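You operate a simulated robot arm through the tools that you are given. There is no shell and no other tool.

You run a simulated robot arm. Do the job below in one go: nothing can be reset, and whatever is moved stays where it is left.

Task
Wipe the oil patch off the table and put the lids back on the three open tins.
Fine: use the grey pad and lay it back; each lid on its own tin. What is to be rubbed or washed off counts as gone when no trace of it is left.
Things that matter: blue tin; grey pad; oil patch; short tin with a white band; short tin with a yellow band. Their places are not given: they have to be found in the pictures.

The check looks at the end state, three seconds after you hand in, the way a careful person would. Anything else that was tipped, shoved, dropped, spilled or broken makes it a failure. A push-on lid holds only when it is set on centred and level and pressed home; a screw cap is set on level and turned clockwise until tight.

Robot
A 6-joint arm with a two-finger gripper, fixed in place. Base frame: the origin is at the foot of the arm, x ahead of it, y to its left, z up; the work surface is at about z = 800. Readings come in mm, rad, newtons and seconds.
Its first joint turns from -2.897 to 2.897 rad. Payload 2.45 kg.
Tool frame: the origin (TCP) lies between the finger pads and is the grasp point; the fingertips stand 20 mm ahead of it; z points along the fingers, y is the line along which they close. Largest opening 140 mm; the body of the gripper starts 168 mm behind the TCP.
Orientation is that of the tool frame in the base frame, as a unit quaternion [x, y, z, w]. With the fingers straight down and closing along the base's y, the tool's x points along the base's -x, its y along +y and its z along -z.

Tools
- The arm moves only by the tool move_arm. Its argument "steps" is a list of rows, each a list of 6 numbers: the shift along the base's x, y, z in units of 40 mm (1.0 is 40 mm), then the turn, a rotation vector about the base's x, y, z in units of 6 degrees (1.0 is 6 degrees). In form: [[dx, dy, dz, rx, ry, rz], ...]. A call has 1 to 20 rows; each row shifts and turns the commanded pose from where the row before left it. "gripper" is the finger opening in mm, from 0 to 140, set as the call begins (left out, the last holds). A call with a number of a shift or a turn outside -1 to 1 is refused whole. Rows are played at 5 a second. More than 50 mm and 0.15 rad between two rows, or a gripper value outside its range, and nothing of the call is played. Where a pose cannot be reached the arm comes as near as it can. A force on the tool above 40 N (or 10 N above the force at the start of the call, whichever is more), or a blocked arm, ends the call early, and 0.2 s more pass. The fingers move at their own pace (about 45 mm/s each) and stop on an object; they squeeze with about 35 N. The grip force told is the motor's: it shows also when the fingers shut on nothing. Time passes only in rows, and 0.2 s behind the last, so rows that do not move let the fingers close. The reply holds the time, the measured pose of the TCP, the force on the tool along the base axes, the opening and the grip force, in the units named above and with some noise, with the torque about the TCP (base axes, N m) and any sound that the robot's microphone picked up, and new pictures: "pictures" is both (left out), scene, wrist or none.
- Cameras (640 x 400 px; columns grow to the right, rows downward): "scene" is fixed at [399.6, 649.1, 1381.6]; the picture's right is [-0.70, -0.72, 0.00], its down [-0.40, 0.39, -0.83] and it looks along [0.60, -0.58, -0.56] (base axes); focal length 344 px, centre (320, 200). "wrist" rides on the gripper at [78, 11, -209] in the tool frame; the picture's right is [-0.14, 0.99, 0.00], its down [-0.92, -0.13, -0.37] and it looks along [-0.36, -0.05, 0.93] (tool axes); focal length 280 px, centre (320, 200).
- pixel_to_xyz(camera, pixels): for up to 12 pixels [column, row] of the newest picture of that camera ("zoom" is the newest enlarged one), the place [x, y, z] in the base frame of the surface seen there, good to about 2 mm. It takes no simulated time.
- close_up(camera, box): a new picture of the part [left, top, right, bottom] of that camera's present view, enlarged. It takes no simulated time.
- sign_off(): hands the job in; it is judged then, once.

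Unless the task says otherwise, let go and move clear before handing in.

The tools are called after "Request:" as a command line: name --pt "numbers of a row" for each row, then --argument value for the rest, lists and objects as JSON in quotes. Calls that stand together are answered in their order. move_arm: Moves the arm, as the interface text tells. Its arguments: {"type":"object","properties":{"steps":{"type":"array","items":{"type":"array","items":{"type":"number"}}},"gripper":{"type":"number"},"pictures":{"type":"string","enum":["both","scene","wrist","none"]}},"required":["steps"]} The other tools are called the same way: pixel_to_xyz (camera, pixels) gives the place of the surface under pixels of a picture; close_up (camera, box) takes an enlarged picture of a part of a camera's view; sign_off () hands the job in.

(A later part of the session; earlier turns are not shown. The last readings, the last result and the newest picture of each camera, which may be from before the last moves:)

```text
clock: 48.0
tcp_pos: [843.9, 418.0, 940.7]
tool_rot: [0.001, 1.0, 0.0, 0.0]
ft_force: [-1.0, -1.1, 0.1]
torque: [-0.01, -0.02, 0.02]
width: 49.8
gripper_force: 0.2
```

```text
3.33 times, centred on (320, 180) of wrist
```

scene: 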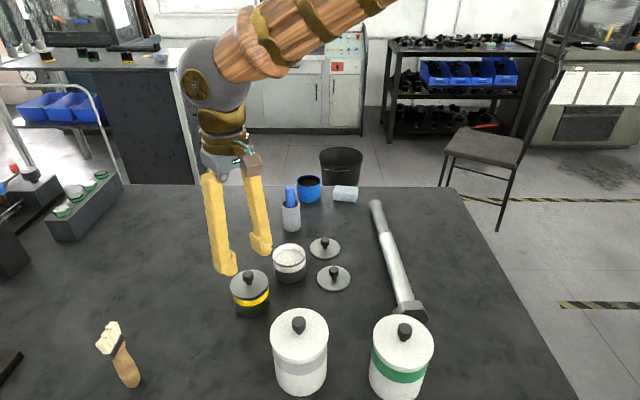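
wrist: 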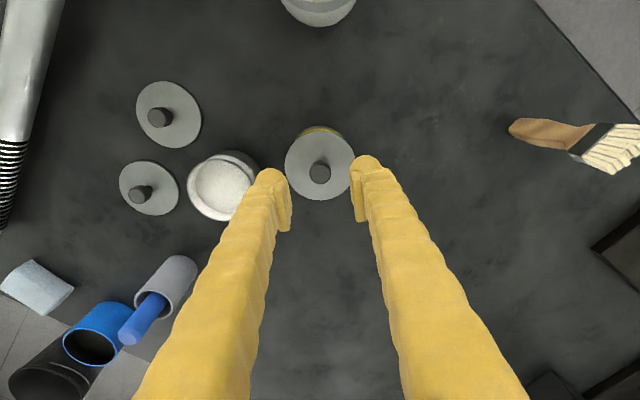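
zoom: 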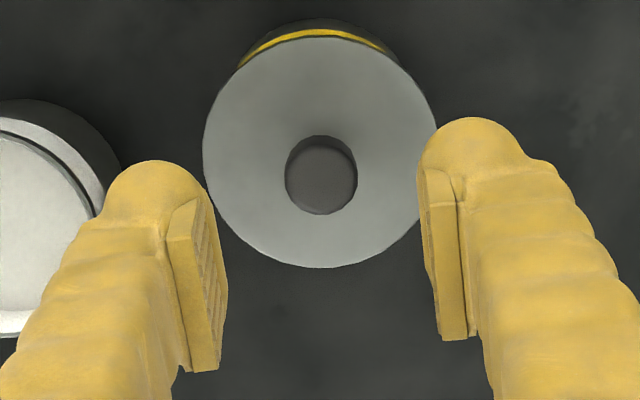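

A "snap" was heard and the lid on the yellow tin looks level and centred. I'll check its height and take centre readings of lid A and the white tin from this view.

Request:
pixel_to_xyz --camera "zoom" --pixels '[[320, 60], [240, 120], [400, 120], [260, 220], [380, 220], [320, 250], [320, 175]]'

Request:
pixel_to_xyz --camera "scene" --pixels '[[240, 282], [262, 282], [250, 292], [256, 275], [251, 272], [248, 300], [256, 300]]'

Request:
close_up --camera "scene" --box '[266, 236, 312, 288]'

Request:
close_up --camera "scene" --box '[310, 255, 356, 300]'

```text
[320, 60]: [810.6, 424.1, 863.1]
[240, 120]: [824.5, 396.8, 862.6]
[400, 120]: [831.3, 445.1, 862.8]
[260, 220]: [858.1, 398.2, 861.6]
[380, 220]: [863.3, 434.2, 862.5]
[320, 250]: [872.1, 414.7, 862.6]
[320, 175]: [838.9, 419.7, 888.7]
```

```text
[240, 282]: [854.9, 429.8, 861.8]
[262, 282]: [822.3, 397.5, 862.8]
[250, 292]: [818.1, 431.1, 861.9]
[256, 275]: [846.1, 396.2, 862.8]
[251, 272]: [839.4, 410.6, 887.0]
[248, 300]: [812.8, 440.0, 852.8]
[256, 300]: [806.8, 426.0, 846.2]
```

```text
7.69 times, centred on (289, 262) of scene
```

zoom: 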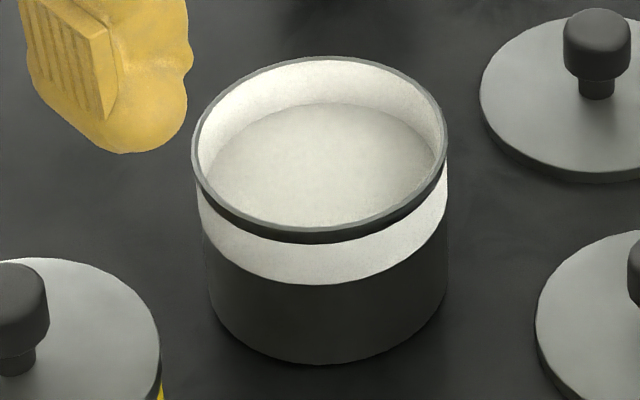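

```text
8.89 times, centred on (333, 278) of scene
```

zoom: 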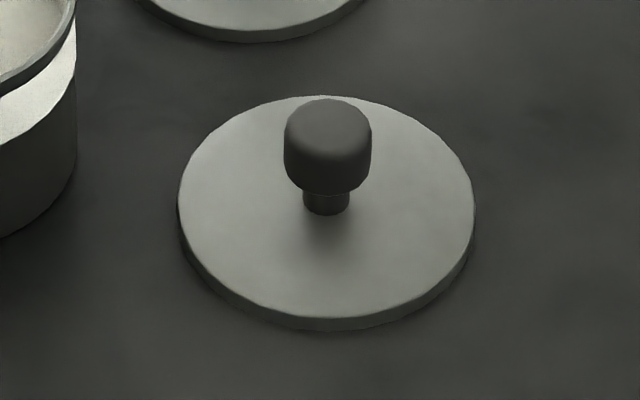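

The lid is level at z 862.5. As a check, I'll close the fingers and press on the knob top at (840.5,418) to be sure it's fully home.

Request:
move_arm --pt "-0.08 0 0 0 0 0" --pt "0 0 0 0 0 0" --pt "0 0 0 0 0 0" --pt "0 0 0 0 0 0" --pt "0 0 -0.4 0 0 0" --pt "0 0 -0.3 0 0 0" --pt "0 0 0 0 0 0" --gripper 0 --pictures "scene"

Request:
close_up --camera "scene" --box '[222, 240, 282, 300]'

```text
clock: 49.6
tcp_pos: [841.2, 419.1, 913.8]
tool_rot: [0.0, 1.0, 0.0, 0.001]
ft_force: [0.4, -0.3, -0.1]
torque: [0.01, -0.03, -0.02]
width: 0.1
gripper_force: 29.2
```

scene: 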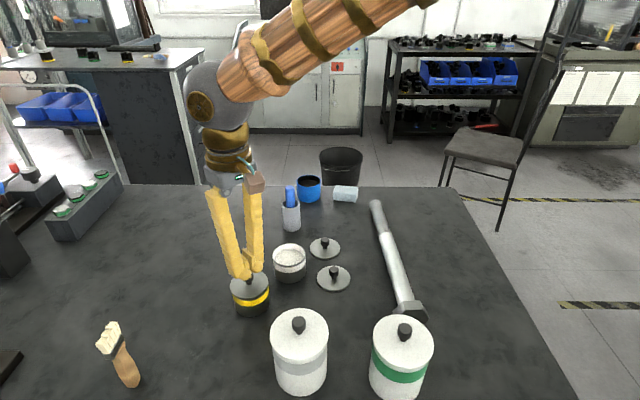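

```text
6.67 times, centred on (252, 270) of scene
```

zoom: 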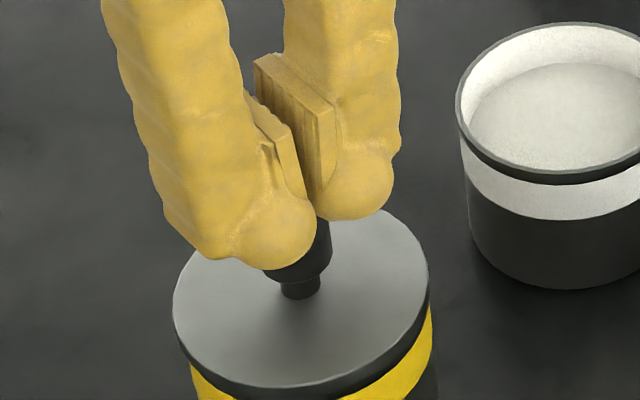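

The closed fingertips are centred just above the knob, about 4 mm clear. I'll press down in small steps.

Request:
move_arm --pt "0 0 -0.08 0 0 0" --pt "0 0 -0.03 0 0 0" --pt "0 0 -0.03 0 0 0" --pt "0 0 -0.03 0 0 0" --pt "0 0 0 0 0 0" --pictures "scene"

Request:
close_up --camera "scene" --box '[222, 250, 282, 310]'

```text
clock: 50.8
tcp_pos: [840.9, 418.7, 905.9]
tool_rot: [-0.001, 1.0, 0.0, 0.001]
ft_force: [1.0, -5.3, 11.7]
torque: [-0.12, -0.01, -0.03]
width: 6.2
gripper_force: 29.5
```

scene: 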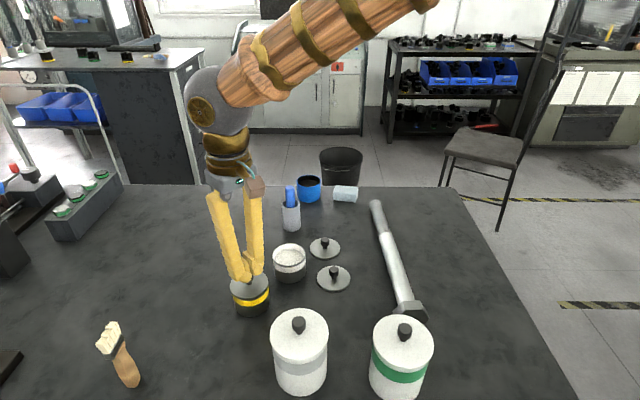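

```text
6.67 times, centred on (252, 280) of scene
```

zoom: 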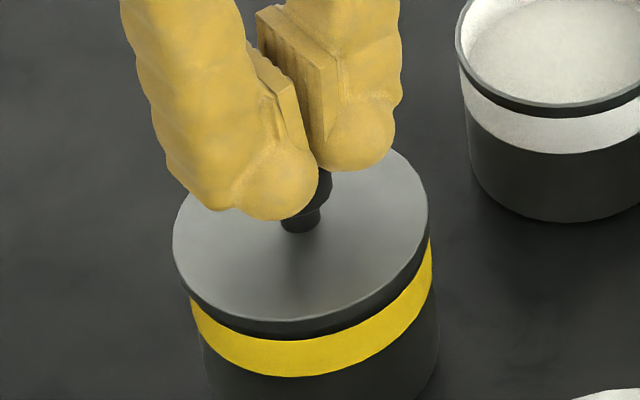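

The closed tips wedge around the knob rather than pressing it, so I'll stop there; the lid hasn't moved. I'll rise clear and measure lid A and the white tin from the scene view.

Request:
move_arm --pt "0 0 0.5 0 0 0" --pt "0 0 1.0 0 0 0" --pt "0 0 0.6 0 0 0" --pt "0 0 0 0 0 0" --pictures "both"

Request:
pixel_to_xyz --camera "scene" --pixels '[[319.84, 278.73], [347.84, 278.73], [333.84, 268.73], [333.84, 288.73], [323.94, 271.66], [343.74, 271.66], [323.94, 285.8], [343.74, 285.8]]'

Request:
pixel_to_xyz --camera "scene" --pixels '[[274.7, 265.25], [278.6, 269.2], [283.8, 271.4], [289, 272.1], [294.2, 271.4], [299.4, 268.8], [303.95, 264], [276, 273.7], [281.2, 278.9], [289, 281.5], [296.8, 278.9], [303.3, 273.1]]'

Request:
close_up --camera "scene" --box '[222, 250, 282, 310]'

```text
clock: 51.8
tcp_pos: [842.1, 420.2, 990.9]
tool_rot: [0.0, 1.0, 0.0, 0.001]
ft_force: [-0.2, -0.1, 0.3]
torque: [0.0, -0.01, 0.01]
width: 0.0
gripper_force: 29.6
```

scene: 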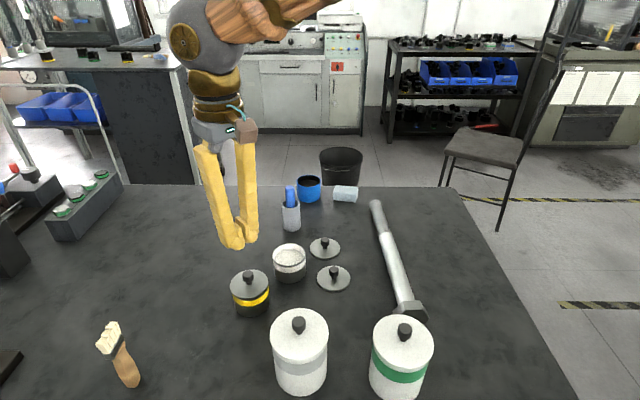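
wrist: 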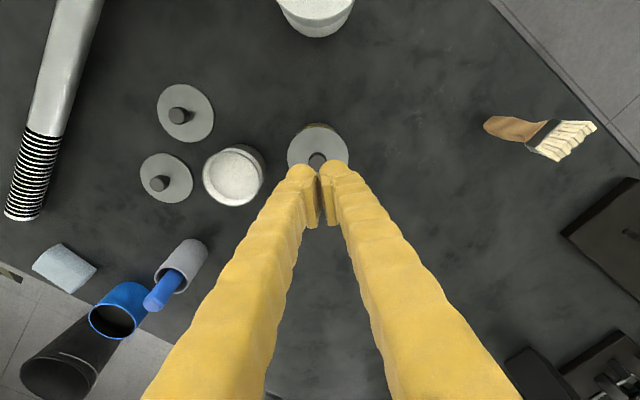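

```text
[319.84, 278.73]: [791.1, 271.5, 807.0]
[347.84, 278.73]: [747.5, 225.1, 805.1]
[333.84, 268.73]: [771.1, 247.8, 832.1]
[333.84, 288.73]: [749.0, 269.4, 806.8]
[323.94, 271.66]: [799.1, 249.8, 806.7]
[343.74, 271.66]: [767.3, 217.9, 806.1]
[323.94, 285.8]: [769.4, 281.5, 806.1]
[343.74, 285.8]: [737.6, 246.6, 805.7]
```

```text
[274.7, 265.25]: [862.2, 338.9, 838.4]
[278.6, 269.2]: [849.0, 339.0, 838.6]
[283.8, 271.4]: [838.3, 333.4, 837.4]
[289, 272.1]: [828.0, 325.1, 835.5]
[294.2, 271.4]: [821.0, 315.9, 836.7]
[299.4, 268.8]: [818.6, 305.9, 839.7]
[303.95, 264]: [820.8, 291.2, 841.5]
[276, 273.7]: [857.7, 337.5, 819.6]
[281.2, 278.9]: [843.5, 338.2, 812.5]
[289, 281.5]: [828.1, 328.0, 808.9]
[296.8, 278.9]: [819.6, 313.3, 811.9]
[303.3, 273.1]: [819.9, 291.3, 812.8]
```

```text
6.67 times, centred on (252, 280) of scene
```

zoom: 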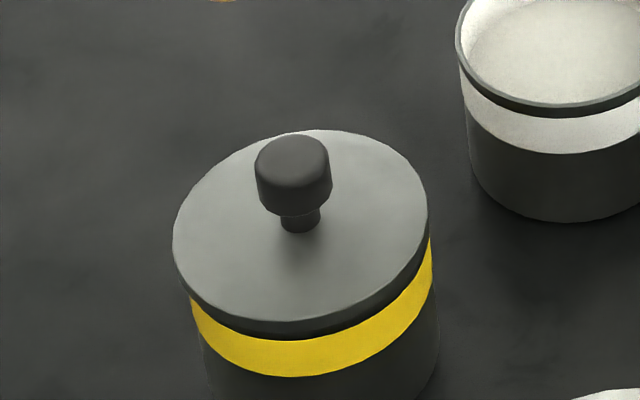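

Lid A's centre is (769.3,248.3) and the white tin's about (854,303). I'll open to 60 mm and line up over lid A's knob.

Request:
move_arm --pt "-0.359 -0.852 0 0 0 0" --pt "-0.359 -0.852 0 0 0 0" --pt "-0.359 -0.852 0 0 0 0" --pt "-0.359 -0.852 0 0 0 0" --pt "-0.359 -0.852 -0.3 0 0 0" --pt "0 0 -0.9 0 0 0" --pt "0 0 -0.9 0 0 0" --pt "0 0 -0.8 0 0 0" --pt "0 0 -0.6 0 0 0" --pt "0 0 0 0 0 0" --gripper 60 --pictures "both"

Request:
close_up --camera "wrist" --box '[260, 120, 380, 240]'

```text
clock: 54.0
tcp_pos: [767.5, 248.2, 853.3]
tool_rot: [0.0, 1.0, 0.0, 0.0]
ft_force: [0.1, -0.7, -0.6]
torque: [0.01, 0.0, 0.0]
width: 60.2
gripper_force: 0.1
```

scene: 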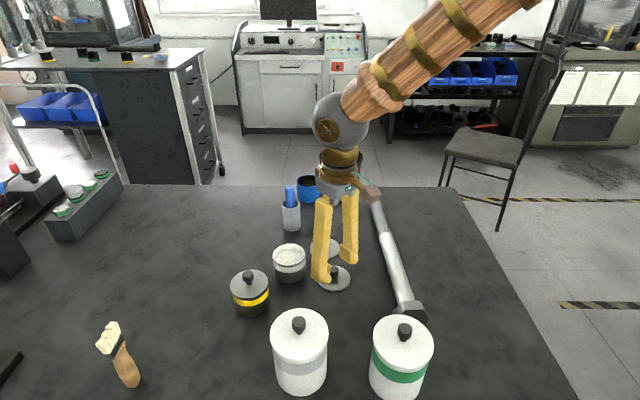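
wrist: 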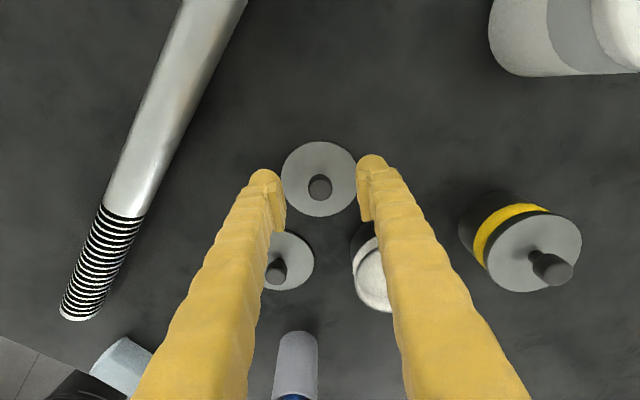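

```text
3.33 times, centred on (320, 180) of wrist
```

zoom: 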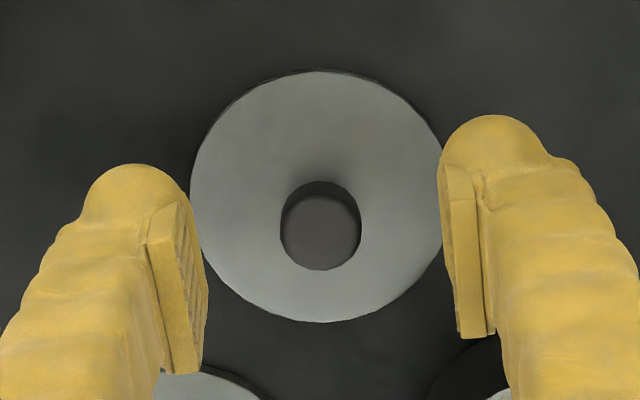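

The knob (319,188) is centred between the fingers. I'll go down 21 mm and grip.

Request:
move_arm --pt "0 0 -0.3 0 0 0" --pt "0 0 -0.23 0 0 0" --pt "0 0 0 0 0 0" --pictures "none"

Request:
move_arm --pt "0 0 0 0 0 0" --pt "0 0 0 0 0 0" --pt "0 0 0 0 0 0" --pt "0 0 0 0 0 0" --pt "0 0 0 0 0 0" --gripper 5 --pictures "none"

Request:
move_arm --pt "0 0 0.15 0 0 0" --pt "0 0 0.25 0 0 0" --pt "0 0 0.5 0 0 0" --pt "0 0 0.7 0 0 0" --pt "0 0 0.7 0 0 0" --pt "0 0 0 0 0 0" --pictures "both"

```text
clock: 54.8
tcp_pos: [768.8, 248.5, 829.8]
tool_rot: [0.0, 1.0, 0.001, 0.002]
ft_force: [-0.1, 0.3, 0.0]
torque: [0.05, 0.02, 0.02]
width: 60.4
gripper_force: 0.1
```

```text
clock: 56.0
tcp_pos: [768.9, 249.6, 828.7]
tool_rot: [0.0, 1.0, 0.0, 0.001]
ft_force: [0.3, -0.2, 0.2]
torque: [0.03, 0.01, 0.01]
width: 16.4
gripper_force: 34.8
```

```text
clock: 57.4
tcp_pos: [769.1, 250.0, 924.1]
tool_rot: [0.0, 1.0, 0.0, 0.0]
ft_force: [1.0, -0.1, -0.8]
torque: [-0.04, -0.01, -0.01]
width: 16.6
gripper_force: 35.0
```

scene: 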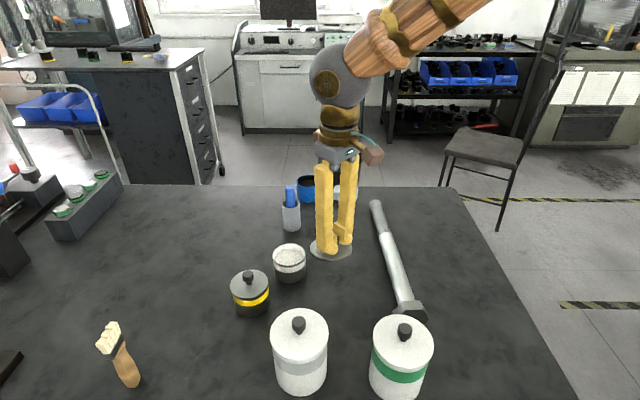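
wrist: 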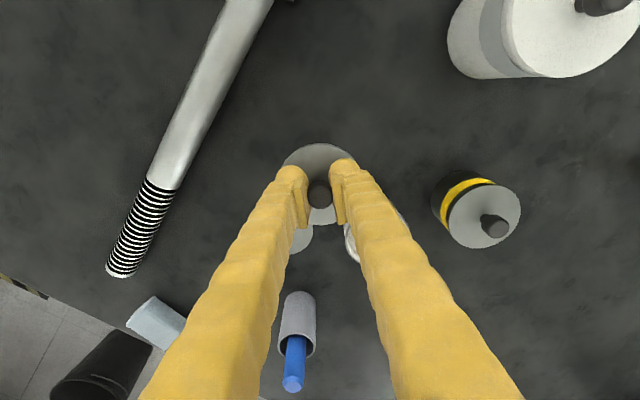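

Lid A came up level. I'll carry it over the white tin and lower to about 5 mm above the rim.

Request:
move_arm --pt "0.708 0.4625 0 0 0 0" --pt "0.708 0.4625 0 0 0 0" --pt "0.709 0.4625 0 0 0 0" --pt "0 0 0 0 0 0" --pt "0 0 -0.3 0 0 0" --pt "0 0 -0.3 0 0 0" --pt "0 0 0 0 0 0" --pictures "both"

Request:
close_up --camera "scene" --box '[266, 238, 312, 288]'

Request:
close_up --camera "wrist" --box '[260, 120, 380, 240]'

```text
clock: 59.0
tcp_pos: [854.0, 304.5, 898.1]
tool_rot: [0.0, 1.0, 0.001, 0.001]
ft_force: [-0.3, 0.1, -0.7]
torque: [0.04, -0.03, 0.0]
width: 16.1
gripper_force: 34.8
```

scene: 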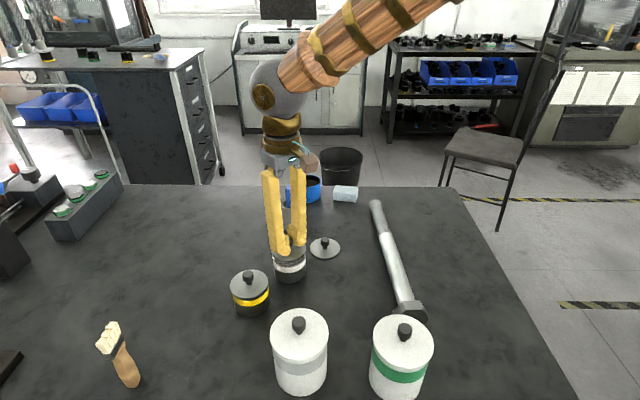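
wrist: 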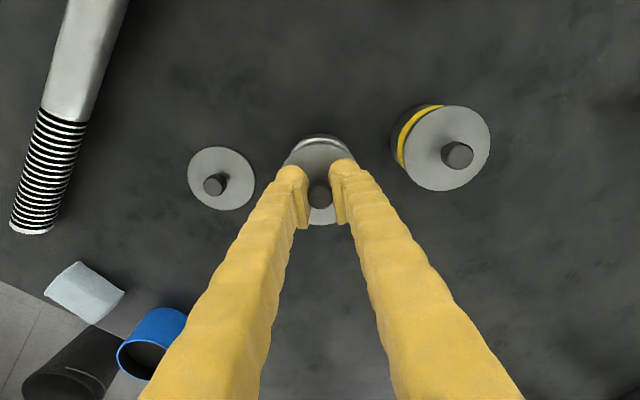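

```text
8.00 times, centred on (289, 263) of scene
```

zoom: 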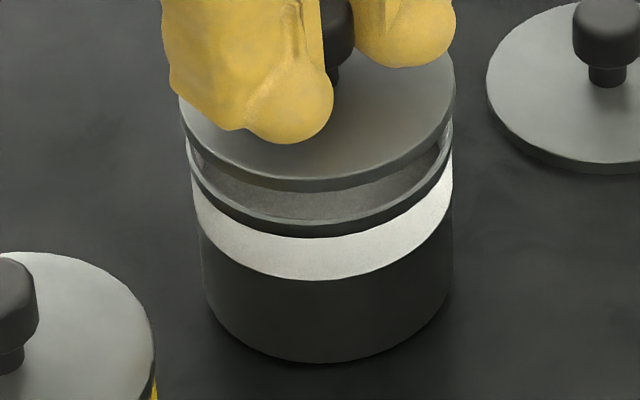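

```text
3.33 times, centred on (320, 180) of wrist
```

zoom: 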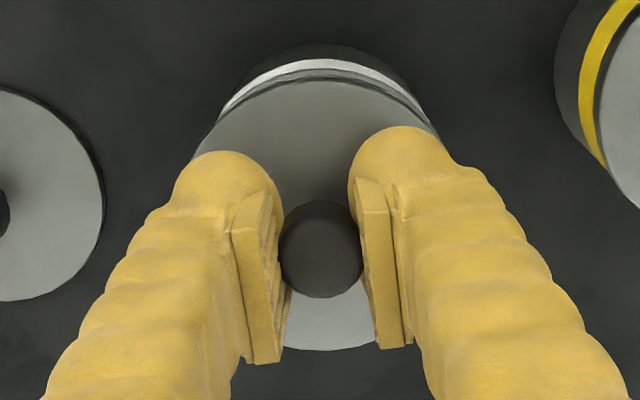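

Lid A hovers above the white tin. I'll read lid and rim points to get the offset.

Request:
pixel_to_xyz --camera "zoom" --pixels '[[320, 60], [230, 130], [390, 120], [320, 230], [160, 150], [440, 200], [320, 180]]'

Request:
close_up --camera "scene" --box '[270, 244, 308, 275]'

Request:
pixel_to_xyz --camera "zoom" --pixels '[[380, 150], [450, 120], [250, 180], [320, 190], [480, 60], [130, 120], [400, 180], [320, 208], [250, 200]]'

```text
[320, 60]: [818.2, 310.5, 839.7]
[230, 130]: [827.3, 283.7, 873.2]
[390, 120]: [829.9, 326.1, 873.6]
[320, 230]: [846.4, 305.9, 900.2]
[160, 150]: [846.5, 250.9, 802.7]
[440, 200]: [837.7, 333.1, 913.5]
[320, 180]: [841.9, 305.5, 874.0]
```

```text
12.90 times, centred on (289, 260) of scene
```

zoom: 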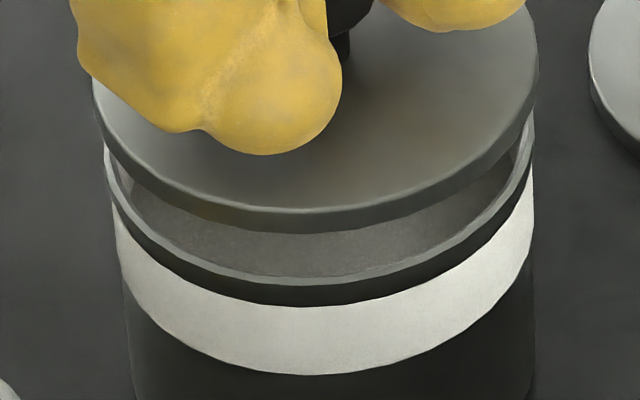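

```text
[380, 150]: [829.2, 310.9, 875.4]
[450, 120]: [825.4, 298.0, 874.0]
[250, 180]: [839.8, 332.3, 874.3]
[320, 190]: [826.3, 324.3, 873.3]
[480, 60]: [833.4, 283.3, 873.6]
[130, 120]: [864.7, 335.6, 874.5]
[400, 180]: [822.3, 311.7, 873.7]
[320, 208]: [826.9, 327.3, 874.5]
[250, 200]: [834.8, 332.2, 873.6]
```

Lid top is at z 874, so its underside is about 10 mm above the rim. I'll sample its edge to fit the centre.

Request:
pixel_to_xyz --camera "zoom" --pixels '[[97, 90], [112, 120], [140, 150], [180, 177], [240, 199], [300, 207], [360, 204], [420, 188], [480, 154], [515, 112], [534, 65]]'

Request:
pixel_to_xyz --camera "zoom" --pixels '[[120, 240], [150, 285], [200, 320], [260, 338], [320, 345], [380, 338], [440, 318], [490, 280], [520, 235], [530, 190], [230, 330], [410, 330]]'

```text
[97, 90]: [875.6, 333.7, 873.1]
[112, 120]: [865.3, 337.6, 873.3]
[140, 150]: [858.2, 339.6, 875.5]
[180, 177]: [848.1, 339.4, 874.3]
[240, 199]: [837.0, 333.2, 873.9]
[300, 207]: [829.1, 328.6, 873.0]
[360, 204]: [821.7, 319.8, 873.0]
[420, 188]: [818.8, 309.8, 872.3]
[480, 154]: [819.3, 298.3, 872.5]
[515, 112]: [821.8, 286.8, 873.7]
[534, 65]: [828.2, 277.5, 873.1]
```

```text
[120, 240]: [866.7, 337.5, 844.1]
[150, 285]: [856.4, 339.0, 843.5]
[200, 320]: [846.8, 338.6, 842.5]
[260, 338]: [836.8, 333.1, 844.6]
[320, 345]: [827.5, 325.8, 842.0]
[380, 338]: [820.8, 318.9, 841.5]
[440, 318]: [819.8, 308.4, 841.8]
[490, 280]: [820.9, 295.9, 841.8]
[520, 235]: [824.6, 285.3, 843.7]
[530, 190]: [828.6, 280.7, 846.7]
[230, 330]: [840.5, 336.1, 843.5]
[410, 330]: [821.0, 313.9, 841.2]
```

The fits give the lid about (+0.5,-1.3) mm off the tin centre. I'll shift (-0.8,+1.3) mm, lower 6 mm, and check the gap again.

Request:
move_arm --pt "-0.02 0.033 0 0 0 0" --pt "0 0 -0.15 0 0 0" --pt "0 0 0 0 0 0" --pictures "both"

Request:
close_up --camera "scene" --box '[270, 250, 308, 281]'

Request:
close_up --camera "wrist" --box '[260, 120, 380, 240]'

```text
clock: 59.8
tcp_pos: [854.7, 304.2, 892.1]
tool_rot: [0.0, 1.0, 0.0, 0.001]
ft_force: [0.2, -1.2, -1.1]
torque: [0.02, 0.0, 0.04]
width: 16.3
gripper_force: 35.0
```

scene: 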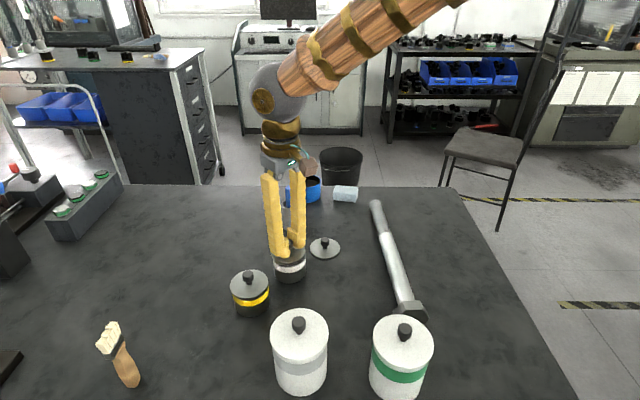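
wrist: 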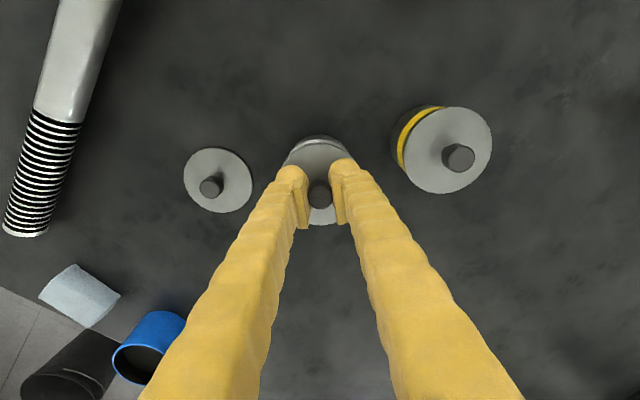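

```text
12.90 times, centred on (289, 266) of scene
```

zoom: 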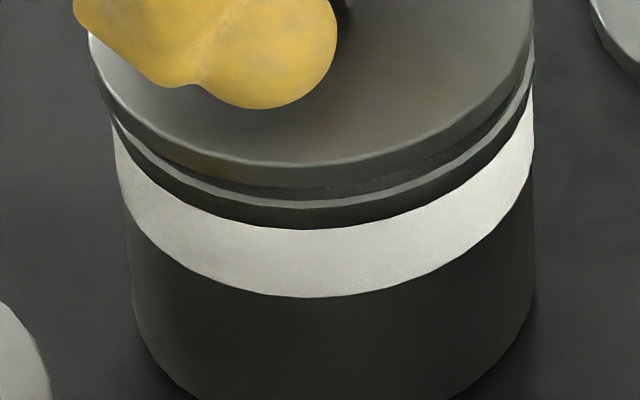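

```text
3.33 times, centred on (320, 180) of wrist
```

zoom: 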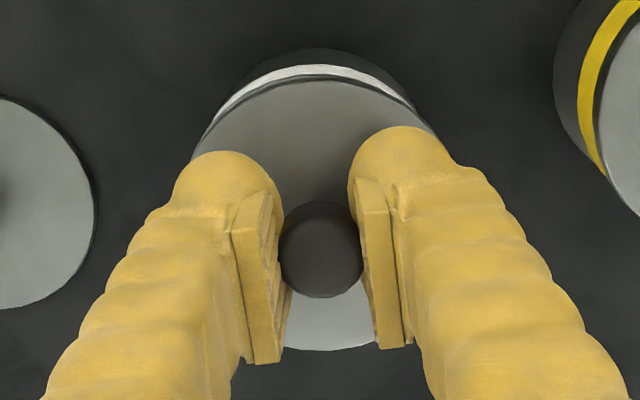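

The gap looks even around the front. I'll zoom on the left and right edges to confirm before pressing.

Request:
close_up --camera "scene" --box '[268, 244, 288, 272]'

Request:
close_up --camera "scene" --box '[292, 244, 312, 272]'

```text
14.29 times, centred on (278, 258) of scene
```

zoom: 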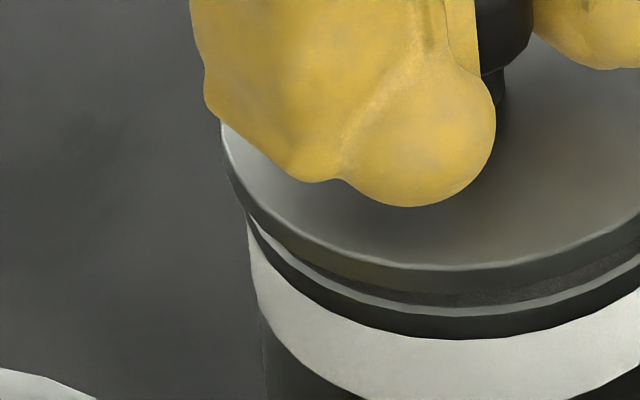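

```text
14.29 times, centred on (302, 258) of scene
```

zoom: 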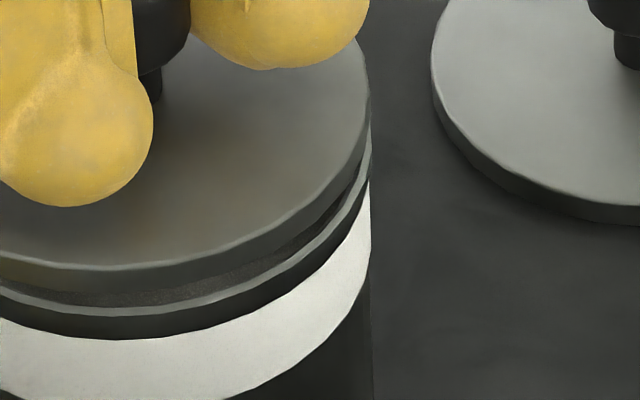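

The lid is within about 1 mm; a last nudge of -0.8 mm in x should centre it. Then I'll lower to contact.

Request:
move_arm --pt "-0.02 0 0 0 0 0" --pt "0 0 -0.06 0 0 0" --pt "0 0 -0.05 0 0 0" --pt "0 0 -0.025 0 0 0" --pt "0 0 0 0 0 0" --pictures "scene"

Request:
close_up --camera "scene" --box '[266, 244, 312, 284]'

```text
clock: 61.0
tcp_pos: [853.2, 304.7, 887.1]
tool_rot: [0.0, 1.0, 0.0, 0.001]
ft_force: [0.6, 0.2, 0.8]
torque: [0.0, 0.0, 0.0]
width: 16.3
gripper_force: 34.9
```

scene: 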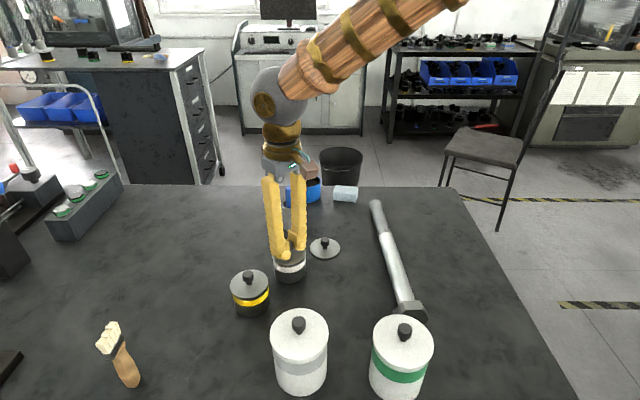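

```text
10.00 times, centred on (289, 264) of scene
```

zoom: 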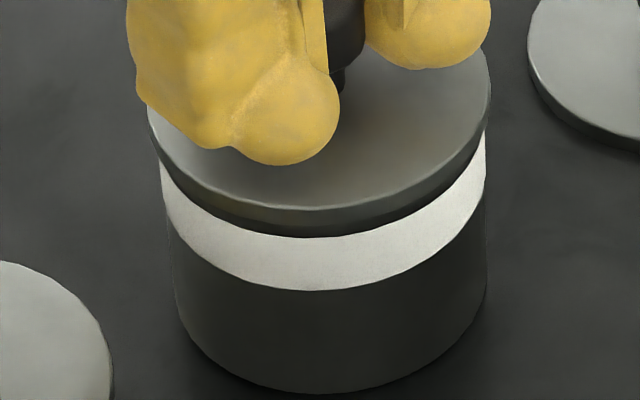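

The lid is on the rim line with almost no force yet. I'll press in 1 mm steps.

Request:
move_arm --pt "0 0 -0.025 0 0 0" --pt "0 0 -0.025 0 0 0" --pt "0 0 -0.02 0 0 0" --pt "0 0 0 0 0 0" --pictures "none"

```text
clock: 61.8
tcp_pos: [854.2, 304.9, 885.5]
tool_rot: [0.0, 1.0, 0.001, 0.002]
ft_force: [-2.4, -1.5, 7.2]
torque: [0.02, 0.03, -0.03]
width: 16.2
gripper_force: 34.9
stopped in row 4: the force on the tool passed its limit at 41 N (the readings are from after the stop); the commanded pose is now the measured one
```

The press reached 41 N. As with the first lid, I'll ease off and open the fingers, listening for the snap.

Request:
move_arm --pt "0 0 0.02 0 0 0" --pt "0 0 0 0 0 0" --pt "0 0 0 0 0 0" --gripper 50 --pictures "scene"

Request:
close_up --camera "scene" --box '[266, 244, 312, 284]'

Request:
pixel_to_xyz --camera "zoom" --pixels '[[380, 120], [440, 100], [350, 190], [300, 195], [420, 150], [470, 70], [250, 190], [200, 170]]'

```text
clock: 62.6
tcp_pos: [853.7, 305.9, 886.4]
tool_rot: [0.001, 1.0, 0.001, 0.003]
ft_force: [-0.1, -0.2, -0.6]
torque: [0.02, -0.01, 0.0]
width: 50.2
gripper_force: 0.1
heard: snap
```

scene: 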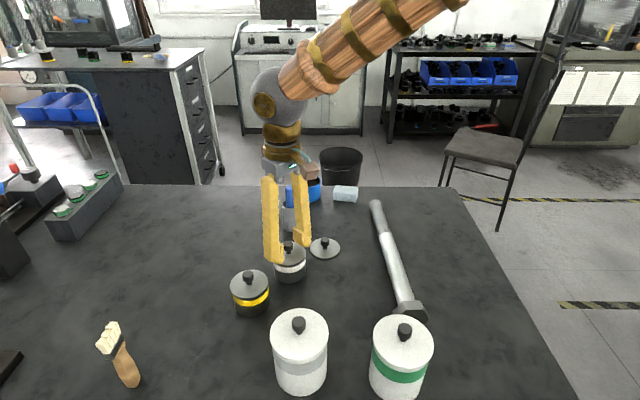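

```text
10.00 times, centred on (289, 264) of scene
```

zoom: 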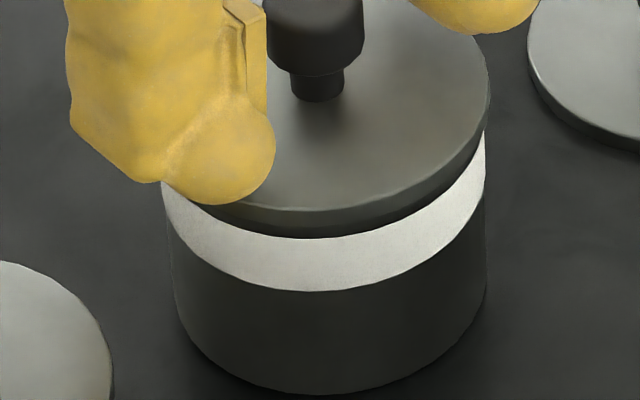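

```text
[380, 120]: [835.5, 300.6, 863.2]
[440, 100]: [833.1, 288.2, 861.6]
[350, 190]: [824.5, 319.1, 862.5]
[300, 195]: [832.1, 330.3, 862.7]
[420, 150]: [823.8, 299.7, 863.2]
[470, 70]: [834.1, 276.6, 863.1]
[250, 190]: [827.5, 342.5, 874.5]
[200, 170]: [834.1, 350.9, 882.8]
```

Again a snap, and the lid sits level at z 862.7. I'll rise clear and measure lid B and the blue tin from the scene camera.

Request:
move_arm --pt "0 0 0.5 0 0 0" --pt "0 0 1.0 0 0 0" --pt "0 0 1.0 0 0 0" --pt "-0.9 0 0.3 0 0 0" --pt "-0.9 0 0 0 0 0" --pt "0 0 0 0 0 0" --pictures "both"

Request:
close_up --camera "scene" --box '[305, 230, 345, 266]'

Request:
close_up --camera "scene" --box '[290, 168, 330, 208]'

```text
clock: 64.0
tcp_pos: [785.0, 303.5, 999.1]
tool_rot: [0.0, 1.0, 0.001, 0.002]
ft_force: [0.2, 0.4, 0.2]
torque: [-0.05, 0.01, 0.0]
width: 49.8
gripper_force: 0.1
```

scene: 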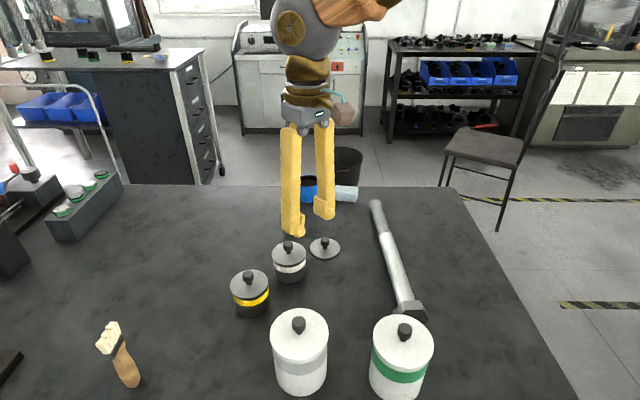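
wrist: 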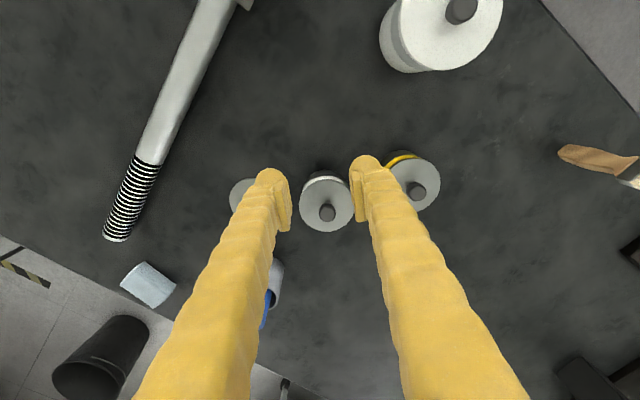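

```text
11.11 times, centred on (325, 248) of scene
```

zoom: 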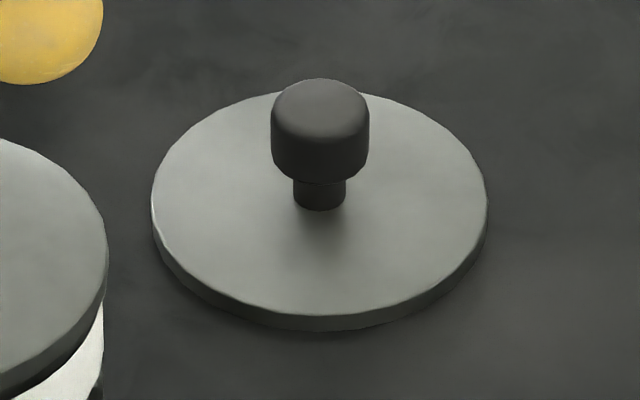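

```text
10.00 times, centred on (310, 188) of scene
```

zoom: 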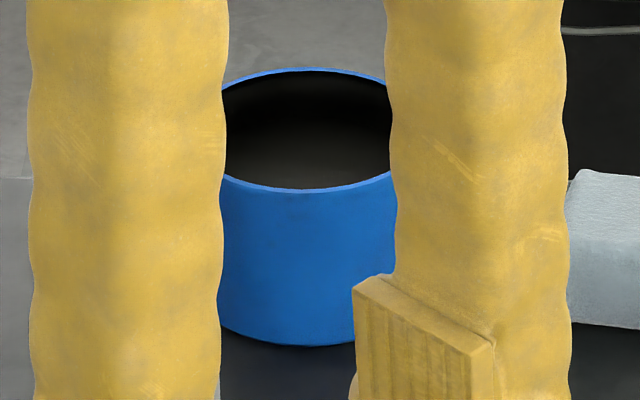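

Lid B's top face spans zoom (152–487, 88–316). I'll measure it, then test the tilted reach toward the blue tin before picking the lid up.

Request:
pixel_to_xyz --camera "scene" --pixels '[[311.95, 248.18], [337.95, 248.18], [315.75, 242.2], [334.15, 254.2], [334.15, 242.2], [315.75, 254.2], [319, 257], [331, 257], [325, 257.8]]'

Request:
move_arm --pt "0.6 -0.95 0 0 -0.5 0" --pt "0.6 -0.95 0 0 -0.5 0" --pt "0.6 -0.95 0 0 -0.5 0" --pt "0.6 -0.95 0 0 -0.5 0" --pt "0.6 -0.95 0 0 -0.5 0" --pt "0.6 -0.8 0 0 -0.5 0" --pt "0.8 -0.2 0 0 -0.4 0" --pt "0.8 0 0 0 0 0" --pt "0 0 0 0 0 0" --pictures "both"

```text
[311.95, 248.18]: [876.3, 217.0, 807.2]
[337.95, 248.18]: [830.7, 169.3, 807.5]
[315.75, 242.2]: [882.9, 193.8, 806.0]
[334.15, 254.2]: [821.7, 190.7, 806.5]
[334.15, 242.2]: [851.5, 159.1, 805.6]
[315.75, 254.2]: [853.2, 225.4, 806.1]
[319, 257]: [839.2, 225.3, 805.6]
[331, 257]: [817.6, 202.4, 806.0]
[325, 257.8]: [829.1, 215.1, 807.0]
```

```text
clock: 66.0
tcp_pos: [989.1, 73.4, 999.7]
tool_rot: [-0.001, 0.984, 0.001, 0.18]
ft_force: [0.0, 1.0, -0.2]
torque: [0.0, 0.01, 0.02]
width: 50.5
gripper_force: 0.1
```

scene: 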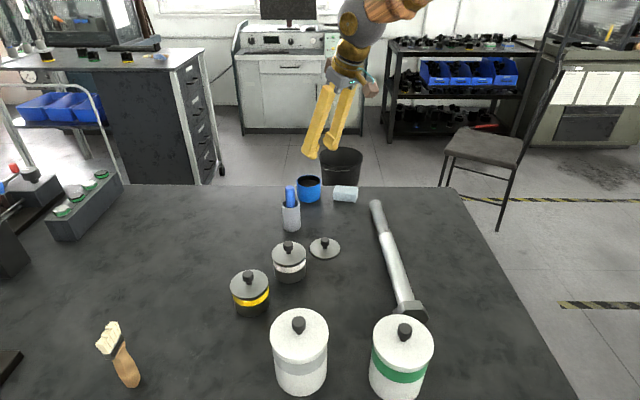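
wrist: 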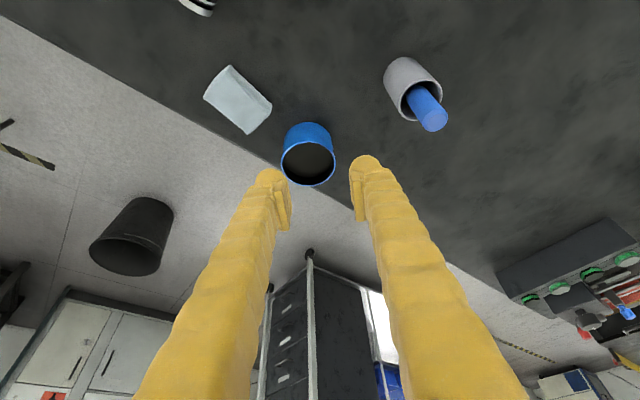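

The arm reached (989,73,1000) with a 20° outward tilt and the blue tin is in clear view in both cameras. I'll measure it now.

Request:
close_up --camera "scene" --box '[290, 168, 330, 208]'

Request:
pixel_to_xyz --camera "zoom" --pixels '[[215, 230], [240, 250], [270, 262], [300, 266], [330, 262], [360, 250], [385, 230], [240, 300], [270, 315], [300, 320], [330, 315], [360, 300]]'

Request:
close_up --camera "wrist" --box '[270, 110, 350, 195]'

```text
10.00 times, centred on (310, 188) of scene
```

zoom: 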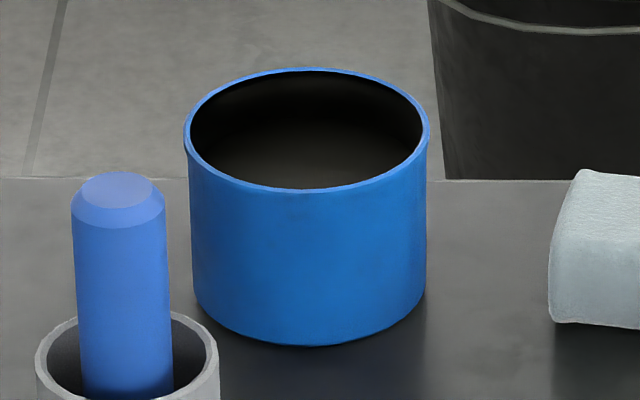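

```text
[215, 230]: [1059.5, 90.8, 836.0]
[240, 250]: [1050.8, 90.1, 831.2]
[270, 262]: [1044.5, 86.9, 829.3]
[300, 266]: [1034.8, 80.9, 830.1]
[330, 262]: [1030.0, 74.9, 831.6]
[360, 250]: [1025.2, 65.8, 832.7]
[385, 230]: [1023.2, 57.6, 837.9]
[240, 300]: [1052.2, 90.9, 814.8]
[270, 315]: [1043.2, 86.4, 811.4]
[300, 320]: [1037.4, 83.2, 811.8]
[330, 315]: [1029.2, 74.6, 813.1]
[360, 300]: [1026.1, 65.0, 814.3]
```

```text
4.71 times, centred on (310, 152) of wrist
```

zoom: 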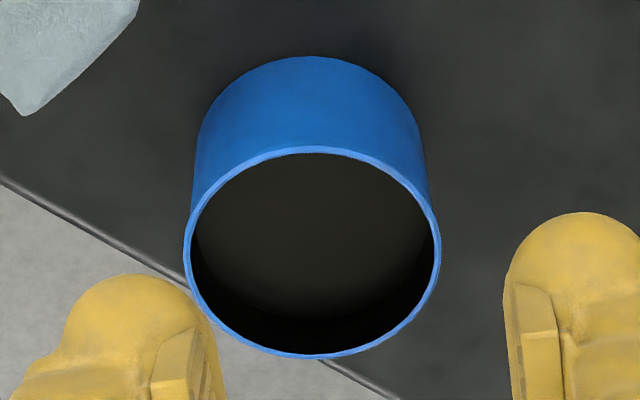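

The blue tin is 73.5 mm across, centre near (1057,56). I'll test that the tilted arm really reaches over it, staying well above the rim.

Request:
move_arm --pt "0.75 -0.22 -0.6 0 0 0" --pt "0.75 -0.22 -0.6 0 0 0" --pt "0.1 0 -0.5 0 0 0" --pt "0 0 0 0 0 0" --pt "0 0 0 0 0 0" --pictures "both"

```text
clock: 67.2
tcp_pos: [1055.3, 55.4, 931.4]
tool_rot: [0.0, 0.984, 0.0, 0.18]
ft_force: [-0.9, -0.4, 0.7]
torque: [0.03, 0.01, 0.03]
width: 49.7
gripper_force: 0.0
```

scene: 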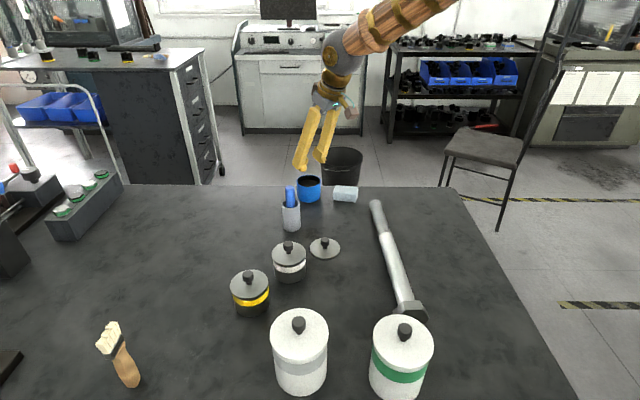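
wrist: 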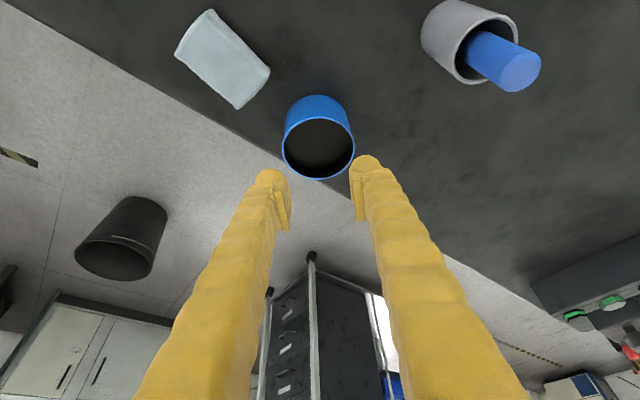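

The pose was reached. I'll test lower, down to z ≈ 896, still clear of the rim.

Request:
move_arm --pt "0 0 -0.4 0 0 0" --pt "0 0 -0.45 0 0 0" --pt "0 0 0 0 0 0" --pt "0 0 0 0 0 0" --pictures "both"

Request:
close_up --camera "scene" --box '[280, 150, 340, 210]'

```text
clock: 68.2
tcp_pos: [1053.4, 57.8, 896.0]
tool_rot: [0.0, 0.984, 0.001, 0.179]
ft_force: [-0.8, -0.5, -0.3]
torque: [0.0, 0.02, 0.0]
width: 50.1
gripper_force: 0.1
```

scene: 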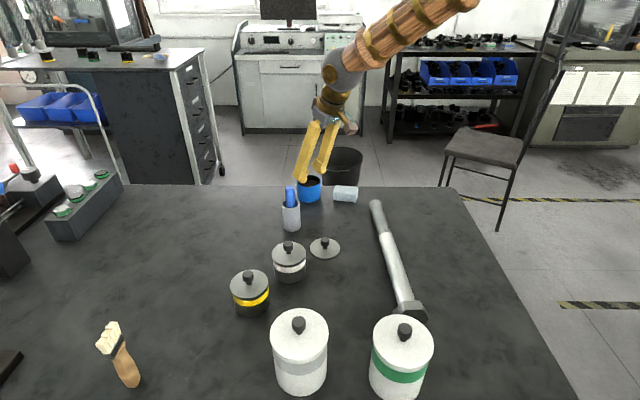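
wrist: 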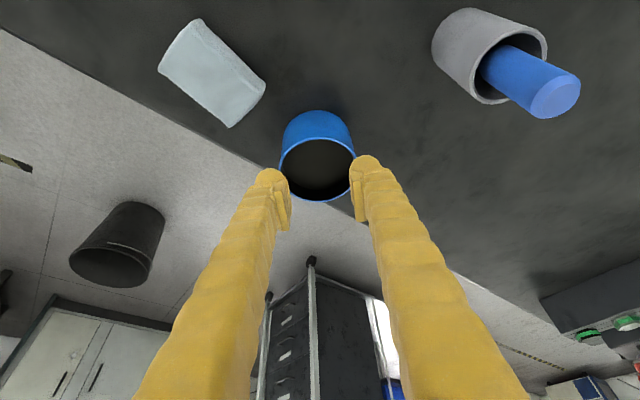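

```text
6.67 times, centred on (310, 180) of scene
```

zoom: 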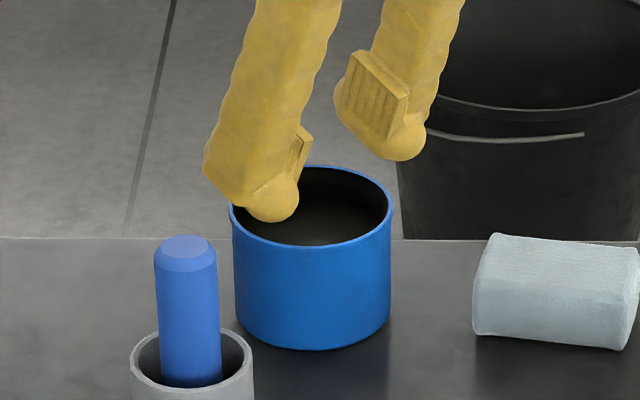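

The tilted pose is reachable right down to the rim. I'll go back with the same tilt and hover over lid B's knob.

Request:
move_arm --pt "0 0 0.6 0 0 0" --pt "0 0 1.0 0 0 0" --pt "0 0 1.0 0 0 0" --pt "-0.853 0.5646 0 0 0 0" --pt "-0.853 0.5646 0 0 0 0" --pt "-0.853 0.5646 0 0 0 0" --pt "-0.853 0.5646 0 0 0 0" --pt "-0.853 0.5646 0 0 0 0" --pt "-0.853 0.5646 0 0 0 0" --pt "0 0 -0.8 0 0 0" --pt "0 0 -0.9 0 0 0" --pt "0 0 -0.9 0 0 0" --pt "0 0 -0.8 0 0 0" --pt "0 0 0 0 0 0" --gripper 60 --pictures "both"

Request:
close_up --camera "wrist" --box '[260, 110, 380, 240]'

Request:
close_up --camera "scene" --box '[290, 215, 360, 270]'

```text
clock: 71.2
tcp_pos: [847.4, 192.2, 863.6]
tool_rot: [0.001, 0.984, 0.001, 0.18]
ft_force: [0.3, -0.4, 0.6]
torque: [-0.01, 0.01, 0.01]
width: 59.9
gripper_force: 0.0
```

scene: 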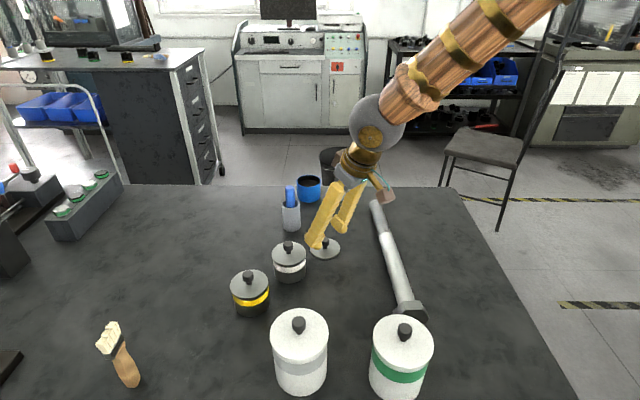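
wrist: 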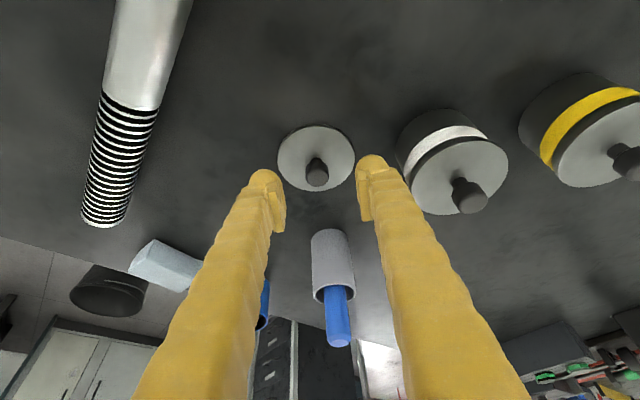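

```text
3.08 times, centred on (320, 175) of wrist
```

zoom: 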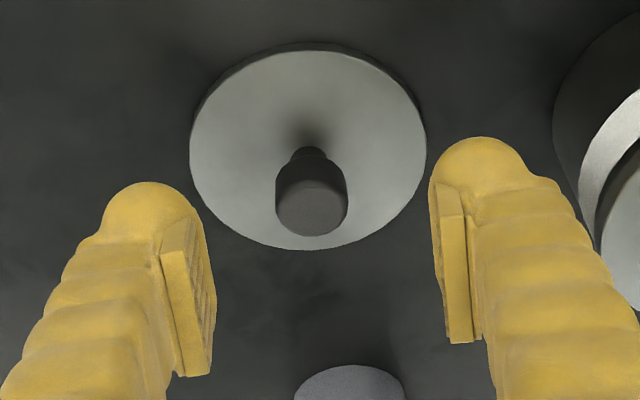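

```text
7.27 times, centred on (325, 242) of scene
```

zoom: 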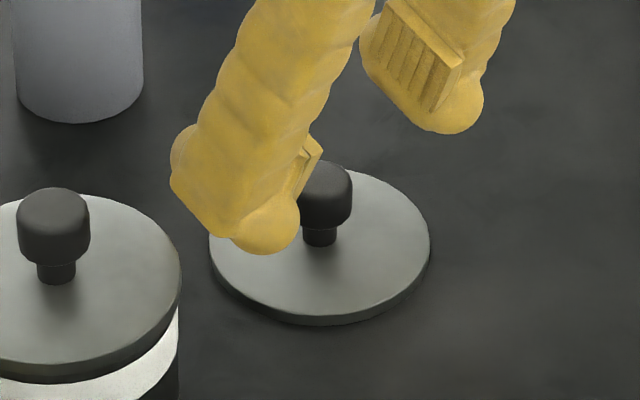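

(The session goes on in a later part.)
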